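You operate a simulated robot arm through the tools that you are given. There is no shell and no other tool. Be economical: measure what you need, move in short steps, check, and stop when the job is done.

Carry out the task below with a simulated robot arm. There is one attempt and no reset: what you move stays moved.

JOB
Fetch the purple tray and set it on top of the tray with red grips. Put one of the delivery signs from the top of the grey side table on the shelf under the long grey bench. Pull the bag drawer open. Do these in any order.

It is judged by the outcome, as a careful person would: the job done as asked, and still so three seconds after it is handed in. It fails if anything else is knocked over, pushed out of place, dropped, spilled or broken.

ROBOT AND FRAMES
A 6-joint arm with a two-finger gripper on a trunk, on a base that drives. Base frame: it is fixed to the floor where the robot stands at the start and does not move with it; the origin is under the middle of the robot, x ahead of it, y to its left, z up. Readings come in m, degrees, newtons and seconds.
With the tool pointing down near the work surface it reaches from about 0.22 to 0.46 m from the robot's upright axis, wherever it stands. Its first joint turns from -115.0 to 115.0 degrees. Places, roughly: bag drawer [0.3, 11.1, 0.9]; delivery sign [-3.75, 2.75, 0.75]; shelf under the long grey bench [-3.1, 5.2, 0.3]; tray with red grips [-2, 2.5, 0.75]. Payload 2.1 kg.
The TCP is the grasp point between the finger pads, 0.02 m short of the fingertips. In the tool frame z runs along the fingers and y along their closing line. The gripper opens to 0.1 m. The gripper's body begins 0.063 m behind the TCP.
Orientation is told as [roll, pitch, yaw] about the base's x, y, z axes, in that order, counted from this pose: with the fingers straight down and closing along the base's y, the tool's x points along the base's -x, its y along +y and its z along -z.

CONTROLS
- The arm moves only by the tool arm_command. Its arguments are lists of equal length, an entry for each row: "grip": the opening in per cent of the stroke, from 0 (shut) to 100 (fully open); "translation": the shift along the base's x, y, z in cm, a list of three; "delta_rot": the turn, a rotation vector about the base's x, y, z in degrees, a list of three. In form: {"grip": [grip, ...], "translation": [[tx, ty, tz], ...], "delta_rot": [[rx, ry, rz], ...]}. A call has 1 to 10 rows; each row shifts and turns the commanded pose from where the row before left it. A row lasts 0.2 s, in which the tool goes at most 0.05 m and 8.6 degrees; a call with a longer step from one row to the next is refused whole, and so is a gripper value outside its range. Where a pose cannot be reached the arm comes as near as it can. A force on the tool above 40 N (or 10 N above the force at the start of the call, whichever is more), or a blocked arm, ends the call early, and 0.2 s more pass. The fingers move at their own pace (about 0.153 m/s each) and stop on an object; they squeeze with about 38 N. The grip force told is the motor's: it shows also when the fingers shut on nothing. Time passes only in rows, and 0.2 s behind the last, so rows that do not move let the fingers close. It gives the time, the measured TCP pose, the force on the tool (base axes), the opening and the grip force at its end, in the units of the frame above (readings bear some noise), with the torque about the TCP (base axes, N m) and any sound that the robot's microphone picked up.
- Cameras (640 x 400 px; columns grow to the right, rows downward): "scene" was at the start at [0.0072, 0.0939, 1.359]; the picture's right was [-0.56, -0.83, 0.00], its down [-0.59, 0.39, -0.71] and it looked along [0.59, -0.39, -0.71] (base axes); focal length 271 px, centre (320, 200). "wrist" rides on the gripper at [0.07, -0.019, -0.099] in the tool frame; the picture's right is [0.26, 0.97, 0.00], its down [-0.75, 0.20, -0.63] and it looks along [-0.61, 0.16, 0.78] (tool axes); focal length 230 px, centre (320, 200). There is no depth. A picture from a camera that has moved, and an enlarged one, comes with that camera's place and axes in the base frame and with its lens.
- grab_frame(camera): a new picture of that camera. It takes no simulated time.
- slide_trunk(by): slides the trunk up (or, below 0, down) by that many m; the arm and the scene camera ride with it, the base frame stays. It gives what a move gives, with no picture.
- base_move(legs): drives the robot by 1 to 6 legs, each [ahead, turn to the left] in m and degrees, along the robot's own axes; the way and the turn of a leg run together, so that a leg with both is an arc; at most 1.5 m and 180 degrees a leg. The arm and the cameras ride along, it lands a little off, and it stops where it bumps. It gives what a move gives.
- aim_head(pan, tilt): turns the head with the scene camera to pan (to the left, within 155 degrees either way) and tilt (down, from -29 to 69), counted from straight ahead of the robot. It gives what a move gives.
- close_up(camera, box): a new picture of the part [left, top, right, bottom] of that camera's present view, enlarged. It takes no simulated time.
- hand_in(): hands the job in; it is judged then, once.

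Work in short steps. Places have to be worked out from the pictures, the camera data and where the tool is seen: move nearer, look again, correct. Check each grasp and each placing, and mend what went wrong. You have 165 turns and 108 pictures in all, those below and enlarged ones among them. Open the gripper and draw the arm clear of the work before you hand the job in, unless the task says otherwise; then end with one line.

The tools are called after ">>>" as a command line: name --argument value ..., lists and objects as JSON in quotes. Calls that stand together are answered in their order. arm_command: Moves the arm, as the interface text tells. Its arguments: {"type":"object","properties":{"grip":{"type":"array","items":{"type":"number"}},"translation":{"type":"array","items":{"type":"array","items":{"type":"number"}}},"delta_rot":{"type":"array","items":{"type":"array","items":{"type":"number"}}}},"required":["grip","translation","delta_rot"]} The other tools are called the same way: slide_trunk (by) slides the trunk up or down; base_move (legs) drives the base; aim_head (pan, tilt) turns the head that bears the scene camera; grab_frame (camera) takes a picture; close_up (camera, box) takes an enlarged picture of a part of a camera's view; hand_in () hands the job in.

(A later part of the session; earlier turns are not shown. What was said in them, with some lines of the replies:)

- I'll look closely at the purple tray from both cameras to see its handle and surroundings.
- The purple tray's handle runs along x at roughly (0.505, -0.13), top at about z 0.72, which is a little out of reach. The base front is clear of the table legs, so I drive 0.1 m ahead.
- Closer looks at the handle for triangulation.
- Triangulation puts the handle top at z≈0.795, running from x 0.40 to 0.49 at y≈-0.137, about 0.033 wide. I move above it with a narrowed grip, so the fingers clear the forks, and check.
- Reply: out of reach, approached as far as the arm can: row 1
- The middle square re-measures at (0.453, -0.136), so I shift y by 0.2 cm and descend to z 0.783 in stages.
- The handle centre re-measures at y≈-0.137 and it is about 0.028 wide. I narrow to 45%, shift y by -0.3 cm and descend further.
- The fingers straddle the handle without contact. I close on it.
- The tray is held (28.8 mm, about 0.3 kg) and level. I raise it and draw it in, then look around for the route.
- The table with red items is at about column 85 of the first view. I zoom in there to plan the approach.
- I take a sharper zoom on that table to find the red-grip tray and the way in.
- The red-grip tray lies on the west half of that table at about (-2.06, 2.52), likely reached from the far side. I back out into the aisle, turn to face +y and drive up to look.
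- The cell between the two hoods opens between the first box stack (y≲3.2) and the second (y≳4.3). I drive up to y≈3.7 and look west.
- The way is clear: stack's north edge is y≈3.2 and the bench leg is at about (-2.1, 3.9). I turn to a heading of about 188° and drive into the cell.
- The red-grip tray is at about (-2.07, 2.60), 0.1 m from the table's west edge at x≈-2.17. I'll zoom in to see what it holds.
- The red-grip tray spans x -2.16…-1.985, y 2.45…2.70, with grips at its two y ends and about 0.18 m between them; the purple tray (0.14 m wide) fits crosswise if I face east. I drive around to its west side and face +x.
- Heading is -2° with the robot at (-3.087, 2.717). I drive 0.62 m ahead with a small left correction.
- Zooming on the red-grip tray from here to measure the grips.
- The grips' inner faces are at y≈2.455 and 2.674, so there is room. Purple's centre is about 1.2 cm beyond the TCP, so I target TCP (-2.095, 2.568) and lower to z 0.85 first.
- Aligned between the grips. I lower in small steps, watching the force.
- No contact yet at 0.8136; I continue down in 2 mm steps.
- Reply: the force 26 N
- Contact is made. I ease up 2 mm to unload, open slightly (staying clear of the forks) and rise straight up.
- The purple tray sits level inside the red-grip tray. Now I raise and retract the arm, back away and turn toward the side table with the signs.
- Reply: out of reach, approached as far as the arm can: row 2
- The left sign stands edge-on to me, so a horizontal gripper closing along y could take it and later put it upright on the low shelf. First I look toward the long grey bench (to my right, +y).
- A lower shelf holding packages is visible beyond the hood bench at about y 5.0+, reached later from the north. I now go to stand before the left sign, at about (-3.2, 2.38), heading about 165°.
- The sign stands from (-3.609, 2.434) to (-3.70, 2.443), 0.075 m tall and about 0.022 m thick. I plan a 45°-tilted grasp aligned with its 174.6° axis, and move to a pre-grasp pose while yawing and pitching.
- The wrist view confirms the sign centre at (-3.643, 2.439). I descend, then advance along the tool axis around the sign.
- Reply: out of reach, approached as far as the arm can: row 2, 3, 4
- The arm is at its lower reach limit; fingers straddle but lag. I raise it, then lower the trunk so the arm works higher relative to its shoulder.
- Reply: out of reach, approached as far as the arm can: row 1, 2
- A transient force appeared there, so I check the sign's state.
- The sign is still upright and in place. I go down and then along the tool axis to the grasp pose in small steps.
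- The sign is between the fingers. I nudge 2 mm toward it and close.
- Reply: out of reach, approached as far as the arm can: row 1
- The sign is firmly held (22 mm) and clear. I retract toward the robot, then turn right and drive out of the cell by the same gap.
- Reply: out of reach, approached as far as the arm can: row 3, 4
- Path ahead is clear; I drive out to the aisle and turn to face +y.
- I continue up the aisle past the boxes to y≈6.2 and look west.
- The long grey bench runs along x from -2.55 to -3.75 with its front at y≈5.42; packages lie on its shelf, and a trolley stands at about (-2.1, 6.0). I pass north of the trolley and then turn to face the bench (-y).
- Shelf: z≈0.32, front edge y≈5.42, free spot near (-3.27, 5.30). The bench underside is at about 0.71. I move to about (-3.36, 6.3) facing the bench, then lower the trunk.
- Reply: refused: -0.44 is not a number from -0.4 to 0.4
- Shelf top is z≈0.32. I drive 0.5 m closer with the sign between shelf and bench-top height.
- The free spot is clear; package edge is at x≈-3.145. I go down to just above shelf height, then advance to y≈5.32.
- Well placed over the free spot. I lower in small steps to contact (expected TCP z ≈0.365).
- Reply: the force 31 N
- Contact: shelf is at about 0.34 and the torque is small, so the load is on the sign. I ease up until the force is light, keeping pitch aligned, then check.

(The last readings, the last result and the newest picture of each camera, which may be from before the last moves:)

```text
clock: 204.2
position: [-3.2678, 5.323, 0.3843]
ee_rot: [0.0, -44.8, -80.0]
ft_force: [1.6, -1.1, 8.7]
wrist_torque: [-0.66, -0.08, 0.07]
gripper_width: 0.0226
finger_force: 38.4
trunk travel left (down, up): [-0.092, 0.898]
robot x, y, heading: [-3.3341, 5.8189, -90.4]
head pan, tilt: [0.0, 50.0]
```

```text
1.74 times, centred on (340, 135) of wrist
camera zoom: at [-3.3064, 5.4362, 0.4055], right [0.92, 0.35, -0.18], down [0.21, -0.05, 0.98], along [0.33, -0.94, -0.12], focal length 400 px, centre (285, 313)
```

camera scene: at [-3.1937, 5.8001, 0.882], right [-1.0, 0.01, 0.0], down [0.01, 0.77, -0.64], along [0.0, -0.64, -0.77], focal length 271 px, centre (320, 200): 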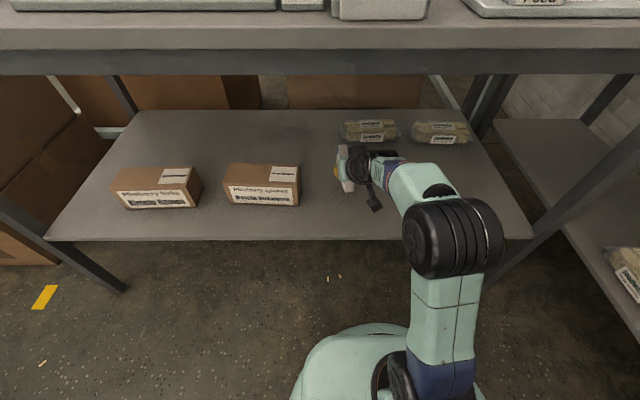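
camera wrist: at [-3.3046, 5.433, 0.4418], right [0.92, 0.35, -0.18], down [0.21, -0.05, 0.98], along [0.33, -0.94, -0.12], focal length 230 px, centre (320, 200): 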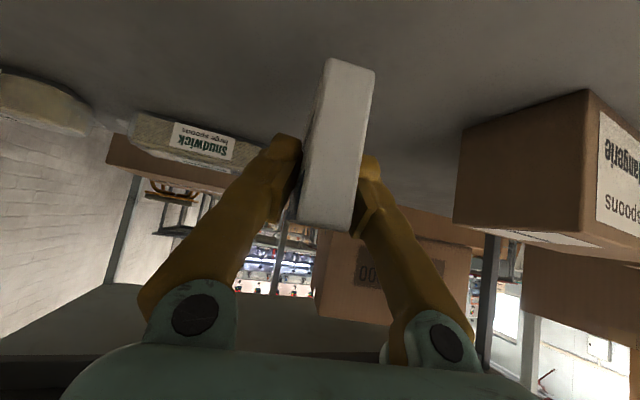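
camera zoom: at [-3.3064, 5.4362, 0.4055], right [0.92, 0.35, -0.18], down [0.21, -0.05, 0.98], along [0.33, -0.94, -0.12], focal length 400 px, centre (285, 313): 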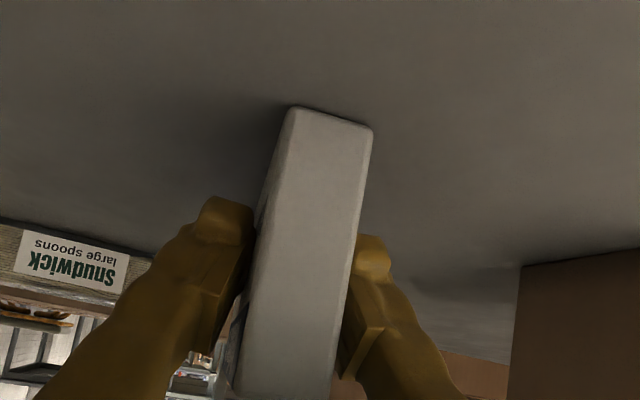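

The sign stands flush on the shelf. I open and back out along the tool axis.

>>> arm_command --grip '[40, 60, 60, 60, 60, 60, 60, 60]' --translation '[[0, 0, 0], [0, 0, 0], [-0.12, 0.7, 0.7], [-0.25, 1.4, 1.4], [-0.37, 2.1, 2.1], [-0.37, 2.1, 2.1], [-0.3, 2.5, 1], [-0.3, 3, 1]]' --delta_rot '[[0, 0, 0], [0, 0, 0], [0, 0, 0], [0, 0, 0], [0, 0, 0], [0, 0, 0], [0, 0, 0], [0, 0, 0]]'

>>> grab_frame --camera "scene"

>>> grab_frame --camera "wrist"

```text
clock: 206.0
position: [-3.2819, 5.4415, 0.4689]
ee_rot: [0.0, -44.9, -80.0]
ft_force: [0.1, -0.3, -0.4]
wrist_torque: [0.0, 0.04, -0.02]
gripper_width: 0.0599
finger_force: 0.1
trunk travel left (down, up): [-0.092, 0.898]
robot x, y, heading: [-3.333, 5.8162, -90.2]
head pan, tilt: [0.0, 50.0]
```

```text
37 pictures are left
camera scene: at [-3.1937, 5.8001, 0.882], right [-1.0, 0.01, 0.0], down [0.01, 0.77, -0.64], along [0.0, -0.64, -0.77], focal length 271 px, centre (320, 200)
```

scene: 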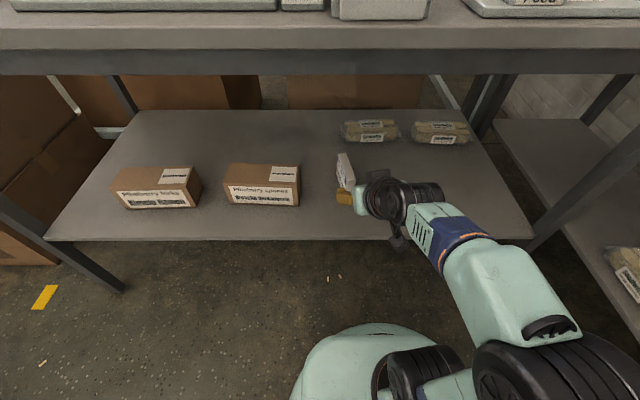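

```text
36 pictures are left
camera wrist: at [-3.3214, 5.5549, 0.4907], right [0.92, 0.35, -0.18], down [0.21, -0.05, 0.98], along [0.33, -0.94, -0.12], focal length 230 px, centre (320, 200)
```

wrist: 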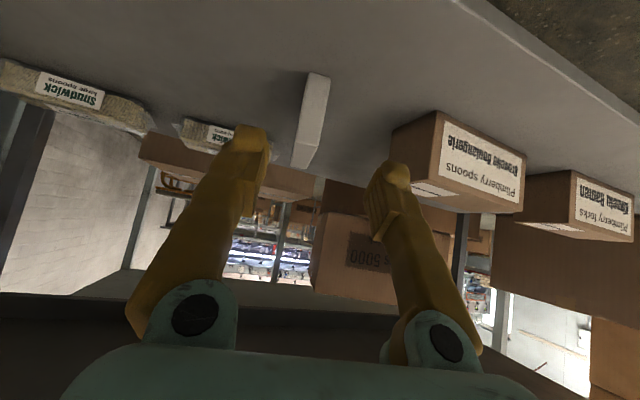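

The sign is on the shelf, upright. I back away, raise the trunk, turn toward +x and look for the way to the bag drawer.

>>> base_move --legs '[[-0.95, 0], [0, 130]]'

>>> slide_trunk --by 0.4

>>> aim_head --pan 10 --tilt 10

>>> grab_frame --camera "scene"

```text
clock: 216.2
position: [-3.061, 7.0392, 0.4699]
ee_rot: [0.1, -44.9, 47.7]
ft_force: [0.5, -0.5, 0.4]
wrist_torque: [0.01, -0.01, 0.0]
gripper_width: 0.0602
finger_force: 0.0
trunk travel left (down, up): [-0.092, 0.898]
robot x, y, heading: [-3.333, 6.7708, 37.1]
head pan, tilt: [0.0, 50.0]
```

```text
clock: 220.1
position: [-3.0603, 7.0398, 0.8694]
ee_rot: [0.1, -44.9, 47.5]
ft_force: [-1.2, 0.0, -1.0]
wrist_torque: [0.01, 0.0, 0.02]
gripper_width: 0.06
finger_force: 0.0
trunk travel left (down, up): [-0.492, 0.498]
robot x, y, heading: [-3.3286, 6.7705, 37.2]
head pan, tilt: [0.0, 50.0]
```

```text
clock: 221.2
position: [-3.0599, 7.0411, 0.8684]
ee_rot: [0.2, -44.9, 47.6]
ft_force: [-0.5, 0.4, 0.0]
wrist_torque: [0.01, -0.01, -0.02]
gripper_width: 0.06
finger_force: 0.0
trunk travel left (down, up): [-0.492, 0.498]
robot x, y, heading: [-3.3297, 6.7713, 37.1]
head pan, tilt: [10.0, 10.0]
```

```text
35 pictures are left
camera scene: at [-3.3983, 6.9111, 1.3437], right [0.73, -0.68, 0.0], down [-0.12, -0.13, -0.98], along [0.67, 0.72, -0.17], focal length 271 px, centre (320, 200)
```

scene: 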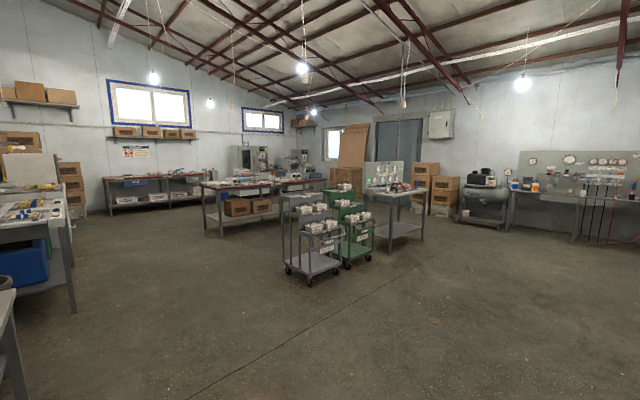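

>>> close_up --camera "scene" --box '[180, 130, 440, 290]'

```text
2.46 times, centred on (310, 210) of scene
camera zoom: at [-3.3983, 6.9111, 1.3437], right [0.73, -0.68, 0.0], down [-0.12, -0.13, -0.98], along [0.67, 0.72, -0.17], focal length 668 px, centre (345, 175)
```

zoom: 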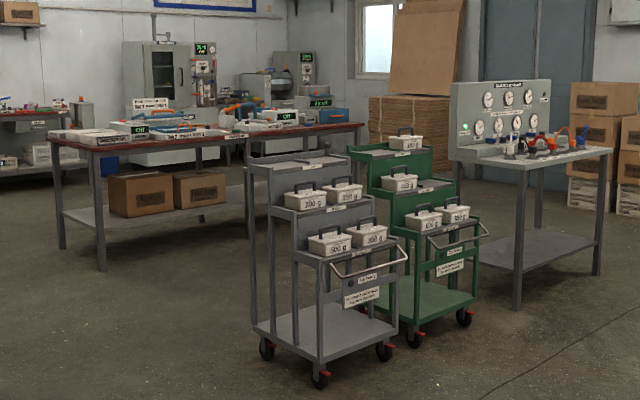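

The long red-topped table at y≈11 behind the carts likely holds the bag drawer. I drive to about (-2.4, 9.7), clear of the carts, to look along it.

>>> base_move --legs '[[0, 36], [1.5, 0], [1.5, 0], [0, -45]]'

>>> aim_head --pan 0 --tilt 15

>>> grab_frame --camera "scene"

```text
clock: 239.2
position: [-2.2466, 9.8793, 0.8697]
ee_rot: [0.1, -45.0, 42.3]
ft_force: [1.0, 0.1, -0.6]
wrist_torque: [-0.01, -0.03, -0.01]
gripper_width: 0.06
finger_force: 0.1
trunk travel left (down, up): [-0.492, 0.498]
robot x, y, heading: [-2.5396, 9.6337, 32.1]
head pan, tilt: [10.0, 10.0]
```

```text
clock: 239.9
position: [-2.2465, 9.8797, 0.8702]
ee_rot: [0.1, -44.9, 42.4]
ft_force: [-0.6, 0.4, 0.2]
wrist_torque: [0.0, 0.03, -0.04]
gripper_width: 0.0599
finger_force: 0.0
trunk travel left (down, up): [-0.492, 0.498]
robot x, y, heading: [-2.5385, 9.6348, 32.3]
head pan, tilt: [0.0, 15.0]
```

```text
33 pictures are left
camera scene: at [-2.585, 9.769, 1.3357], right [0.53, -0.85, 0.0], down [-0.22, -0.14, -0.97], along [0.82, 0.51, -0.26], focal length 271 px, centre (320, 200)
```

scene: 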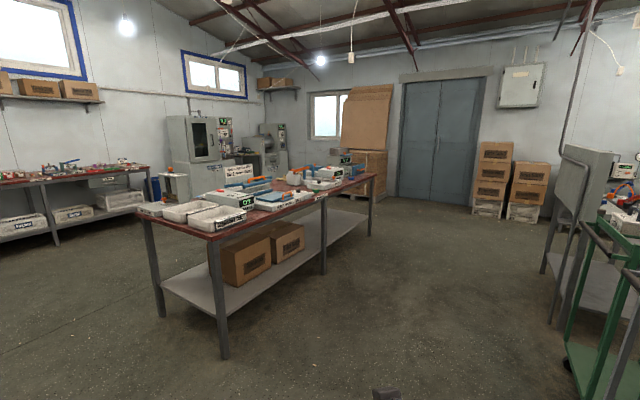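

>>> close_up --camera "scene" --box '[220, 130, 400, 250]'

```text
3.33 times, centred on (310, 190) of scene
camera zoom: at [-2.585, 9.769, 1.3357], right [0.53, -0.85, 0.0], down [-0.22, -0.14, -0.97], along [0.82, 0.51, -0.26], focal length 905 px, centre (353, 233)
```

zoom: 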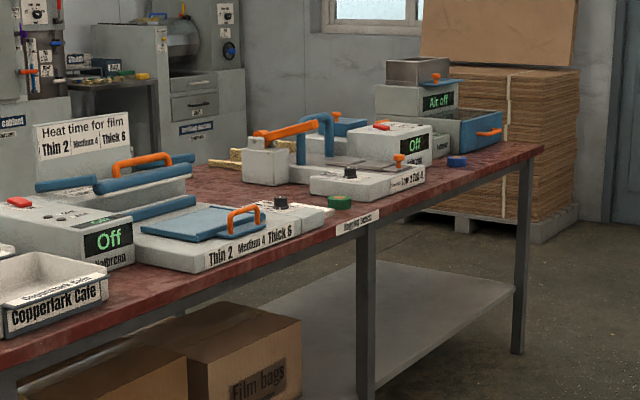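

A grey unit with a blue drawer and orange handle sits at the table's right end. I drive along the corridor between carts and table to look from closer.

>>> base_move --legs '[[0, -16], [1.0, 0], [0.95, 0], [0, 25]]'

>>> aim_head --pan 0 --tilt 25

>>> grab_frame --camera "scene"

```text
clock: 251.7
position: [-0.4485, 10.4606, 0.869]
ee_rot: [0.2, -44.9, 51.8]
ft_force: [0.4, 0.1, -0.6]
wrist_torque: [-0.01, -0.02, 0.0]
gripper_width: 0.0598
finger_force: 0.1
trunk travel left (down, up): [-0.492, 0.498]
robot x, y, heading: [-0.6982, 10.1719, 41.1]
head pan, tilt: [0.0, 15.0]
```

```text
clock: 252.4
position: [-0.4493, 10.4606, 0.8699]
ee_rot: [0.1, -44.9, 51.8]
ft_force: [0.0, 0.3, 0.9]
wrist_torque: [-0.02, -0.02, 0.0]
gripper_width: 0.0602
finger_force: 0.1
trunk travel left (down, up): [-0.492, 0.498]
robot x, y, heading: [-0.6981, 10.1691, 41.5]
head pan, tilt: [0.0, 25.0]
```

```text
31 pictures are left
camera scene: at [-0.7658, 10.2957, 1.3195], right [0.66, -0.75, 0.0], down [-0.32, -0.28, -0.91], along [0.68, 0.6, -0.42], focal length 271 px, centre (320, 200)
```

scene: 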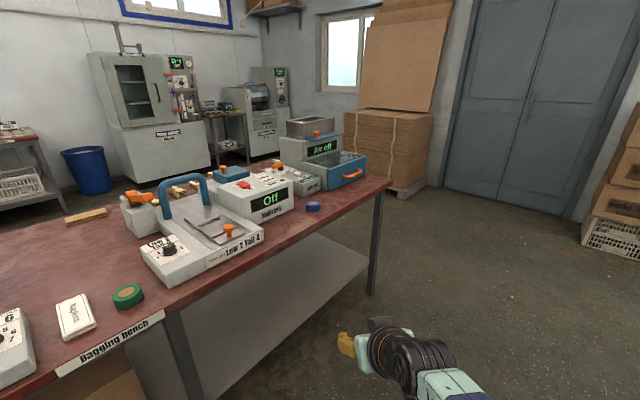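

>>> close_up --camera "scene" --box '[230, 105, 400, 225]'

```text
3.33 times, centred on (315, 165) of scene
camera zoom: at [-0.7658, 10.2957, 1.3195], right [0.66, -0.75, 0.0], down [-0.32, -0.28, -0.91], along [0.68, 0.6, -0.42], focal length 905 px, centre (337, 317)
```

zoom: 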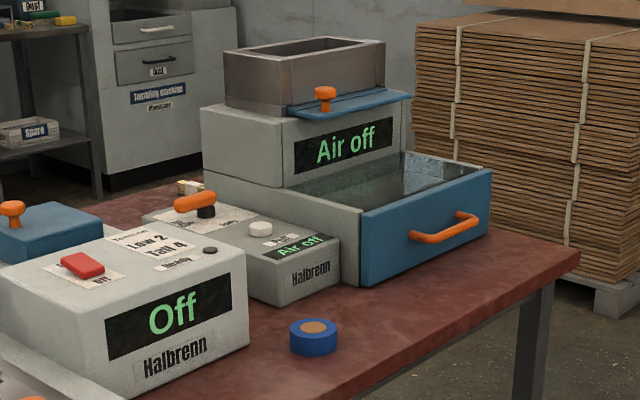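

The drawer's blue front faces -y with an orange bar handle at about (0.3, 11.02, 0.87). I drive to stand in front of it at about (0.25, 10.4), facing +y.

>>> base_move --legs '[[0, -26], [0.96, 0], [0, 74.5]]'

>>> aim_head --pan 0 --tilt 35

>>> grab_frame --camera "scene"

>>> grab_frame --camera "wrist"

```text
clock: 261.9
position: [0.1405, 10.8069, 0.8688]
ee_rot: [0.1, -44.9, 103.1]
ft_force: [-0.5, -0.5, 0.1]
wrist_torque: [-0.01, 0.02, 0.0]
gripper_width: 0.0601
finger_force: 0.0
trunk travel left (down, up): [-0.492, 0.498]
robot x, y, heading: [0.2151, 10.4315, 93.1]
head pan, tilt: [0.0, 25.0]
```

```text
clock: 262.7
position: [0.14, 10.8076, 0.8692]
ee_rot: [0.1, -44.8, 103.2]
ft_force: [0.6, 0.8, 0.0]
wrist_torque: [-0.03, 0.01, 0.0]
gripper_width: 0.0601
finger_force: 0.1
trunk travel left (down, up): [-0.492, 0.498]
robot x, y, heading: [0.2144, 10.4277, 93.2]
head pan, tilt: [0.0, 35.0]
```

```text
29 pictures are left
camera scene: at [0.0713, 10.4529, 1.3037], right [1.0, 0.05, 0.0], down [0.03, -0.57, -0.82], along [-0.04, 0.82, -0.57], focal length 271 px, centre (320, 200)
```

scene: 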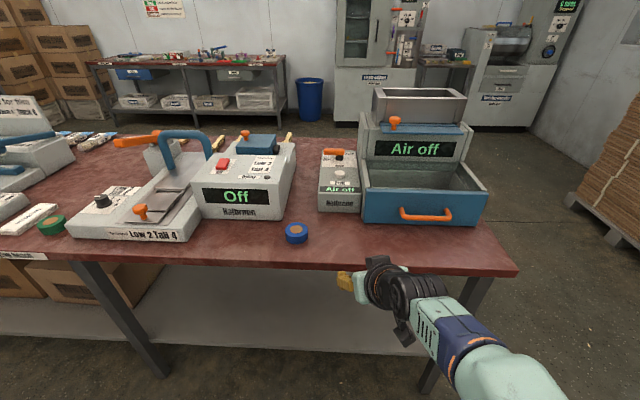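

```text
28 pictures are left
camera wrist: at [0.1863, 10.6948, 0.8907], right [-0.9, -0.4, -0.18], down [-0.21, 0.04, 0.98], along [-0.38, 0.92, -0.12], focal length 230 px, centre (320, 200)
```

wrist: 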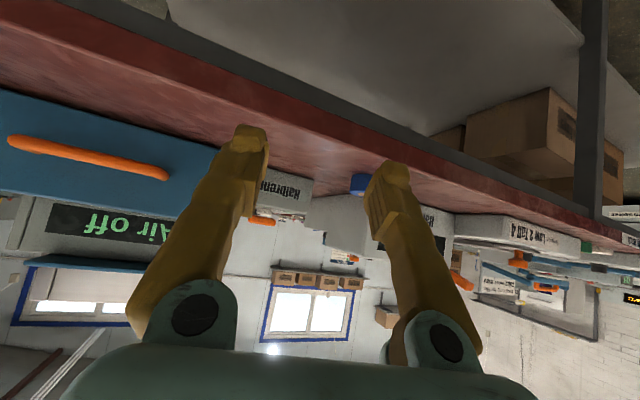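

Triangulation gives the handle bar from x 0.262 to 0.393 at y 11.034, z 0.861, with roughly 3 cm to the panel. I'll grip it with the tool nearly horizontal (70° pitch), closing vertically; first I reorient, raised and clear of the table.

>>> arm_command --grip '[60, 60, 60, 60, 60, 60, 60, 60, 60, 60]' --translation '[[3, -1, 2], [3, -1, 2], [3, 0, 2], [3, 0, 2], [3, 0, 0], [3, 0, 0], [0.5, 0, 0], [0, 0, 0], [0, 0, 0], [0, 0, 0]]' --delta_rot '[[0, 0, -6.5], [0, 0, -6.5], [8.3, 0, 0], [8.3, 0, 0], [8.3, 0, 0], [0, 7.7, -2.8], [0, 7.7, -2.8], [0, 7.7, -2.8], [0, 7.7, -2.8], [0, 7.7, -2.8]]'

```text
clock: 264.9
position: [0.3278, 10.8417, 0.9425]
ee_rot: [61.0, -45.1, 21.8]
ft_force: [-0.4, 1.0, 0.0]
wrist_torque: [0.01, 0.01, 0.0]
gripper_width: 0.0598
finger_force: 0.1
out of reach, approached as far as the arm can: row 1, 2, 3, 4
trunk travel left (down, up): [-0.492, 0.498]
robot x, y, heading: [0.2126, 10.4319, 92.7]
head pan, tilt: [0.0, 35.0]
```

>>> arm_command --grip '[60, 60, 60, 60, 60, 60]' --translation '[[0, 0, 0], [0, 0, 0], [0, 0, 0], [0, 0, 0], [0, 0, 0], [0, 0, 0]]' --delta_rot '[[0, 7.68, -2.79], [0, 7.68, -2.79], [0, 7.68, -2.79], [0, 7.68, -2.79], [0, 7.68, -2.79], [0, 7.68, -2.79]]'

>>> grab_frame --camera "wrist"

>>> grab_frame --camera "scene"

```text
clock: 266.3
position: [0.3295, 10.8416, 0.9451]
ee_rot: [70.2, 0.1, 0.2]
ft_force: [0.5, -0.5, 0.2]
wrist_torque: [0.02, -0.02, -0.04]
gripper_width: 0.0598
finger_force: 0.0
trunk travel left (down, up): [-0.492, 0.498]
robot x, y, heading: [0.2137, 10.4323, 93.0]
head pan, tilt: [0.0, 35.0]
```

```text
27 pictures are left
camera wrist: at [0.2604, 10.7424, 0.961], right [-0.26, 0.33, 0.91], down [0.75, -0.52, 0.4], along [0.61, 0.79, -0.11], focal length 230 px, centre (320, 200)
```

wrist: 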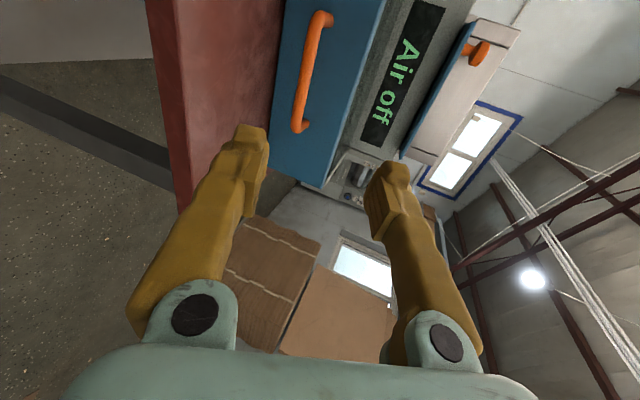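

```text
26 pictures are left
camera scene: at [0.0714, 10.4529, 1.3037], right [1.0, 0.05, 0.0], down [0.03, -0.57, -0.82], along [-0.04, 0.82, -0.57], focal length 271 px, centre (320, 200)
```

scene: 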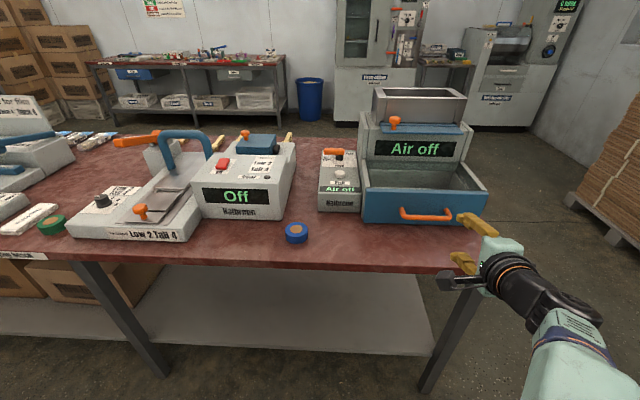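

Orientation is right, with the handle straight ahead. I move to a pre-grasp 10 cm short along the tool axis and check.

>>> arm_command --grip '[55, 55, 55, 55, 55]' --translation '[[0, 3, -1.6], [0, 3, -1.7], [0, 2.8, -1.6], [0, 2.5, -0.9], [0, 2, -0.7]]' --delta_rot '[[0, 0, 0], [0, 0, 0], [0, 0, 0], [0, 0, 0], [0, 0, 0]]'

>>> grab_frame --camera "wrist"

>>> close_up --camera "scene" --box '[350, 150, 530, 270]'

```text
clock: 267.5
position: [0.3292, 10.9749, 0.8791]
ee_rot: [70.2, 0.0, 0.2]
ft_force: [-0.2, -1.1, 0.1]
wrist_torque: [0.0, 0.02, 0.01]
gripper_width: 0.0549
finger_force: 0.0
trunk travel left (down, up): [-0.492, 0.498]
robot x, y, heading: [0.2132, 10.4324, 92.8]
head pan, tilt: [0.0, 35.0]
```

```text
25 pictures are left
camera wrist: at [0.2597, 10.8746, 0.8953], right [-0.26, 0.33, 0.91], down [0.75, -0.52, 0.4], along [0.6, 0.79, -0.11], focal length 230 px, centre (320, 200)
```

wrist: 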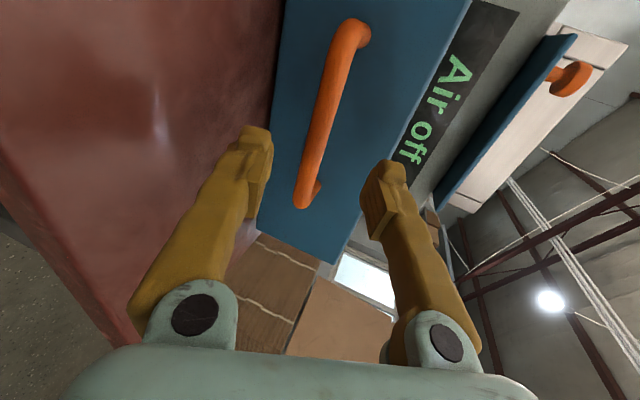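

```text
3.33 times, centred on (440, 210) of scene
camera zoom: at [0.0715, 10.4535, 1.3037], right [1.0, 0.05, 0.0], down [0.03, -0.57, -0.82], along [-0.04, 0.82, -0.57], focal length 905 px, centre (-80, 167)
```

zoom: 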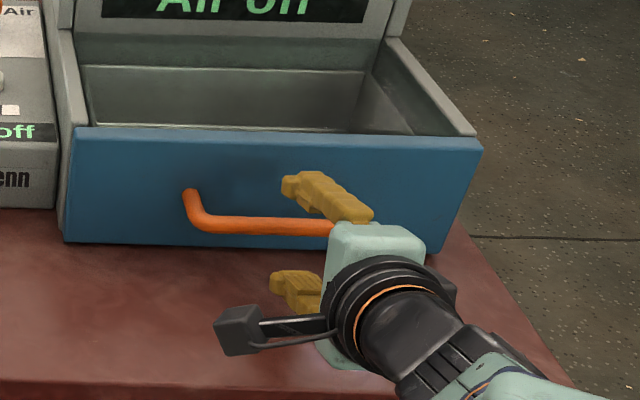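

The bar lies on the tool axis. I advance 5 cm so that the fingers straddle it.

>>> arm_command --grip '[55, 55, 55]' --translation '[[0, 2, -0.73], [0, 1.7, -0.62], [0, 1.2, -0.44]]' --delta_rot '[[0, 0, 0], [0, 0, 0], [0, 0, 0]]'

>>> close_up --camera "wrist" --box '[220, 60, 440, 240]'

>>> close_up --camera "scene" --box '[350, 150, 530, 270]'

```text
clock: 268.3
position: [0.3306, 11.024, 0.8612]
ee_rot: [70.4, 0.0, 0.2]
ft_force: [-0.4, -6.5, 0.6]
wrist_torque: [0.22, 0.0, -0.02]
gripper_width: 0.0542
finger_force: 0.1
trunk travel left (down, up): [-0.492, 0.498]
robot x, y, heading: [0.2125, 10.4297, 93.0]
head pan, tilt: [0.0, 35.0]
```

```text
2.22 times, centred on (330, 150) of wrist
camera zoom: at [0.2609, 10.9236, 0.8777], right [-0.26, 0.33, 0.91], down [0.75, -0.52, 0.4], along [0.61, 0.79, -0.11], focal length 511 px, centre (298, 311)
```

zoom: 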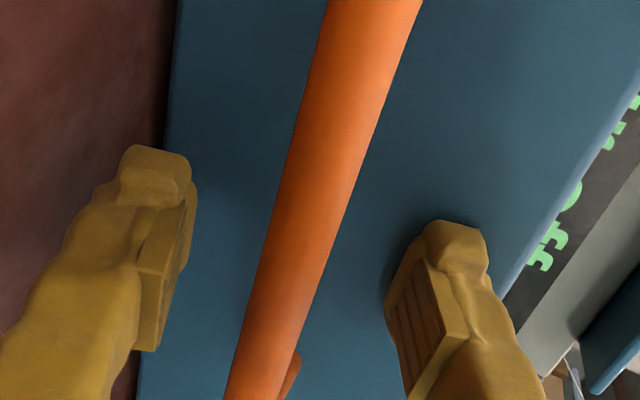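

```text
3.33 times, centred on (440, 210) of scene
camera zoom: at [0.0712, 10.4505, 1.3038], right [1.0, 0.05, 0.0], down [0.03, -0.57, -0.82], along [-0.04, 0.82, -0.57], focal length 905 px, centre (-80, 167)
```

zoom: 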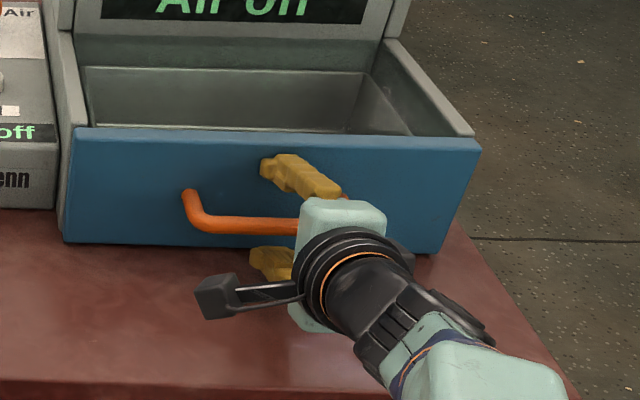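

The upper fingertip just touches the panel (6 N). I back off 4 mm and close on the bar.

>>> arm_command --grip '[55, 30, 0, 0, 0]' --translation '[[0, -0.4, 0.1], [0, 0, 0], [0, 0, 0], [0, 0, 0], [0, 0, 0]]' --delta_rot '[[0, 0, 0], [0, 0, 0], [0, 0, 0], [0, 0, 0], [0, 0, 0]]'

```text
clock: 269.5
position: [0.3283, 11.0232, 0.8591]
ee_rot: [69.8, 0.0, 0.1]
ft_force: [-3.2, -12.0, -21.5]
wrist_torque: [0.07, 0.21, -0.03]
gripper_width: 0.0059
finger_force: 32.2
trunk travel left (down, up): [-0.492, 0.498]
robot x, y, heading: [0.2105, 10.4304, 92.7]
head pan, tilt: [0.0, 35.0]
```

>>> close_up --camera "wrist" --box '[220, 60, 440, 240]'

```text
2.22 times, centred on (330, 150) of wrist
camera zoom: at [0.2597, 10.9219, 0.8754], right [-0.26, 0.33, 0.91], down [0.75, -0.52, 0.41], along [0.61, 0.79, -0.12], focal length 511 px, centre (298, 311)
```

zoom: 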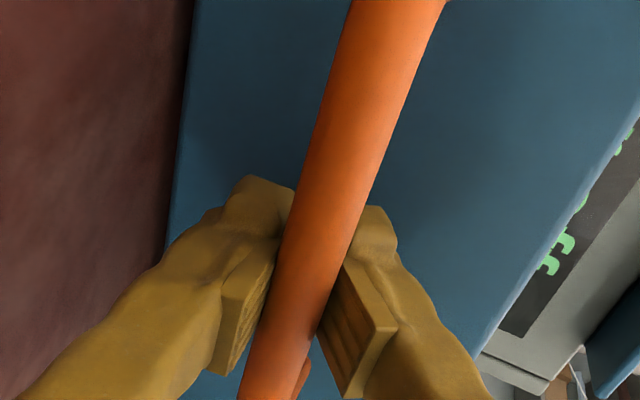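

The bar is gripped. I relieve the vertical load slightly and pull toward -y.

>>> arm_command --grip '[0, 0, 0, 0]' --translation '[[0, 0, -0.2], [0, -1, 0], [0, -1.5, 0], [0, -1.5, 0]]' --delta_rot '[[0, 0, 0], [0, 0, 0], [0, 0, 0], [0, 0, 0]]'

>>> close_up --camera "scene" --box '[340, 80, 520, 270]'

```text
clock: 270.5
position: [0.3292, 10.9815, 0.8587]
ee_rot: [69.9, 0.0, 0.3]
ft_force: [-4.4, -0.8, -21.0]
wrist_torque: [0.04, 0.19, -0.31]
gripper_width: 0.006
finger_force: 32.8
trunk travel left (down, up): [-0.492, 0.498]
robot x, y, heading: [0.212, 10.432, 93.2]
head pan, tilt: [0.0, 35.0]
```

```text
2.11 times, centred on (430, 175) of scene
camera zoom: at [0.071, 10.4573, 1.3035], right [1.0, 0.05, 0.0], down [0.03, -0.58, -0.82], along [-0.04, 0.82, -0.58], focal length 571 px, centre (88, 253)
```

zoom: 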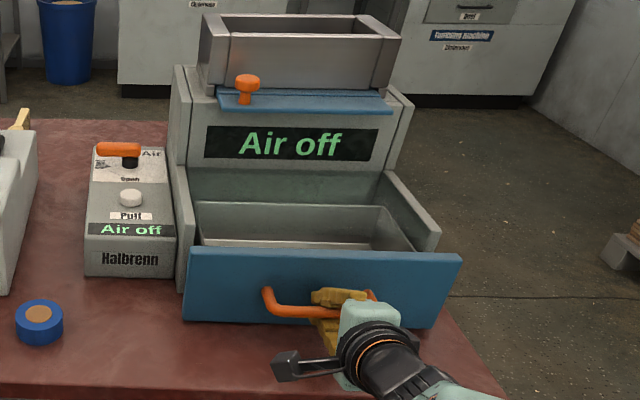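

The drawer slides open with little resistance. I keep pulling.

>>> arm_command --grip '[0, 0, 0, 0, 0]' --translation '[[0, -2, 0], [0, -2, 0], [0, -2, 0], [0, -2, 0], [0, -1.5, 0]]' --delta_rot '[[0, 0, 0], [0, 0, 0], [0, 0, 0], [0, 0, 0], [0, 0, 0]]'

>>> close_up --camera "scene" --box '[340, 80, 560, 300]'

```text
clock: 271.7
position: [0.3294, 10.8866, 0.8581]
ee_rot: [69.9, 0.1, 0.2]
ft_force: [-2.4, -1.0, -21.5]
wrist_torque: [0.08, -0.05, -0.81]
gripper_width: 0.006
finger_force: 32.0
trunk travel left (down, up): [-0.492, 0.498]
robot x, y, heading: [0.2119, 10.4287, 92.7]
head pan, tilt: [0.0, 35.0]
```

```text
1.82 times, centred on (450, 190) of scene
camera zoom: at [0.0718, 10.4567, 1.3036], right [1.0, 0.05, 0.0], down [0.03, -0.58, -0.82], along [-0.04, 0.82, -0.58], focal length 494 px, centre (84, 218)
```

zoom: 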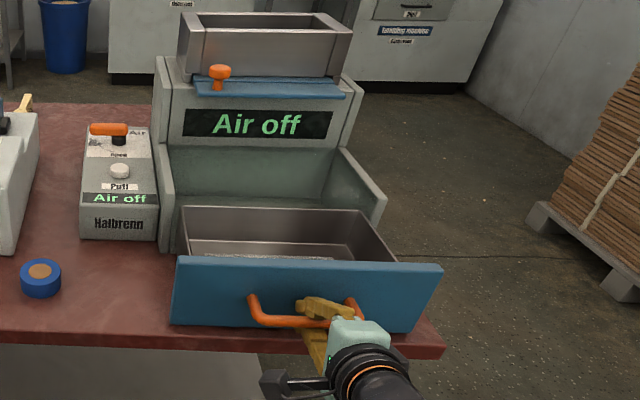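

Open about 14 cm now. I pull a little more to see if it reaches its stop.

>>> arm_command --grip '[0, 0, 0]' --translation '[[0, -1, 0], [0, -1, 0], [0, -1, 0]]' --delta_rot '[[0, 0, 0], [0, 0, 0], [0, 0, 0]]'

```text
clock: 272.5
position: [0.3286, 10.8718, 0.8578]
ee_rot: [70.0, -0.1, 0.3]
ft_force: [4.6, 27.3, 17.5]
wrist_torque: [-0.03, 0.77, 0.79]
gripper_width: 0.006
finger_force: 32.2
trunk travel left (down, up): [-0.492, 0.498]
robot x, y, heading: [0.2133, 10.4363, 92.9]
head pan, tilt: [0.0, 35.0]
```

It has reached its stop at about 15 cm. I relax the pull, open the gripper and back out along the tool axis.

>>> arm_command --grip '[0, 40, 60, 60]' --translation '[[0, 1.2, 0], [0, 0, 0], [0, 0, 0], [0, 0, 0]]' --delta_rot '[[0, 0, 0], [0, 0, 0], [0, 0, 0], [0, 0, 0]]'

>>> close_up --camera "wrist" --box '[200, 40, 440, 260]'

```text
clock: 273.5
position: [0.3297, 10.866, 0.8596]
ee_rot: [70.1, -0.1, 0.3]
ft_force: [0.0, 0.0, 0.0]
wrist_torque: [-0.01, -0.01, -0.02]
gripper_width: 0.0598
finger_force: 0.0
trunk travel left (down, up): [-0.492, 0.498]
robot x, y, heading: [0.2138, 10.4318, 92.7]
head pan, tilt: [0.0, 35.0]
```

```text
1.82 times, centred on (320, 150) of wrist
camera zoom: at [0.2598, 10.7655, 0.8757], right [-0.26, 0.33, 0.91], down [0.75, -0.52, 0.4], along [0.6, 0.79, -0.11], focal length 418 px, centre (320, 291)
```

zoom: 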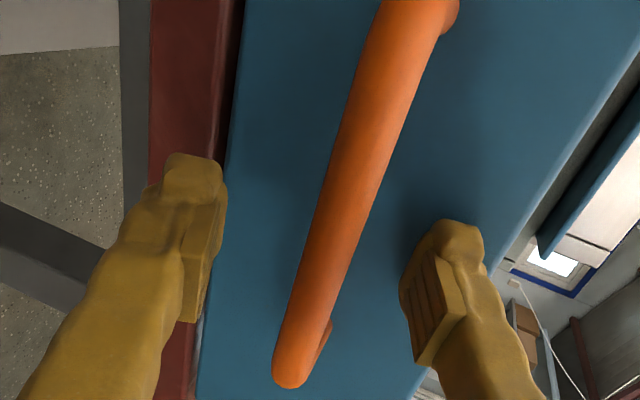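

Released with clearance on both sides of the bar. I reverse the base straight back and check the drawer.

>>> base_move --legs '[[-0.35, 0]]'

>>> grab_frame --camera "scene"

```text
clock: 275.7
position: [0.3455, 10.5201, 0.8592]
ee_rot: [70.2, 0.0, 0.3]
ft_force: [0.4, 0.2, 0.3]
wrist_torque: [0.02, 0.04, -0.01]
gripper_width: 0.0598
finger_force: 0.0
trunk travel left (down, up): [-0.492, 0.498]
robot x, y, heading: [0.2311, 10.0882, 92.8]
head pan, tilt: [0.0, 35.0]
```

```text
17 pictures are left
camera scene: at [0.0884, 10.107, 1.3037], right [1.0, 0.05, 0.0], down [0.03, -0.57, -0.82], along [-0.04, 0.82, -0.57], focal length 271 px, centre (320, 200)
```

scene: 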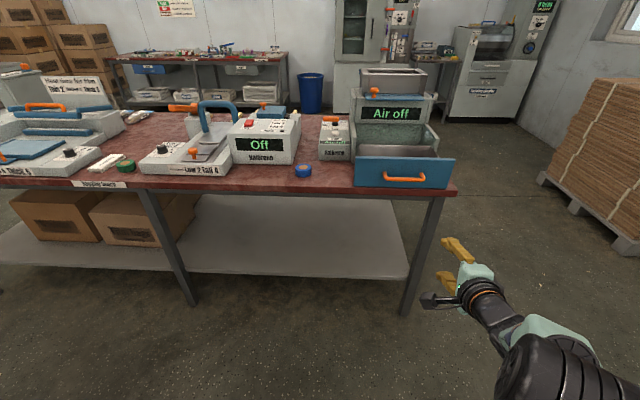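

The drawer stays open and nothing else has moved. The tray and the sign were both checked after release. I open the gripper fully and hand in.

>>> arm_command --grip '[100, 100]' --translation '[[0, 0, 0], [0, 0, 0]]' --delta_rot '[[0, 0, 0], [0, 0, 0]]'

>>> hand_in

```text
clock: 276.3
position: [0.3454, 10.5211, 0.8591]
ee_rot: [70.2, 0.0, 0.4]
ft_force: [0.0, 0.6, 0.1]
wrist_torque: [-0.02, -0.02, -0.01]
gripper_width: 0.1
finger_force: 0.0
trunk travel left (down, up): [-0.492, 0.498]
robot x, y, heading: [0.2305, 10.084, 92.6]
head pan, tilt: [0.0, 35.0]
```

```text
The job is handed in.
```

The job is handed in: the purple tray sits on the red-grip tray, one delivery sign stands on the shelf under the long grey bench, and the bag drawer is open to its stop (about 15 cm).
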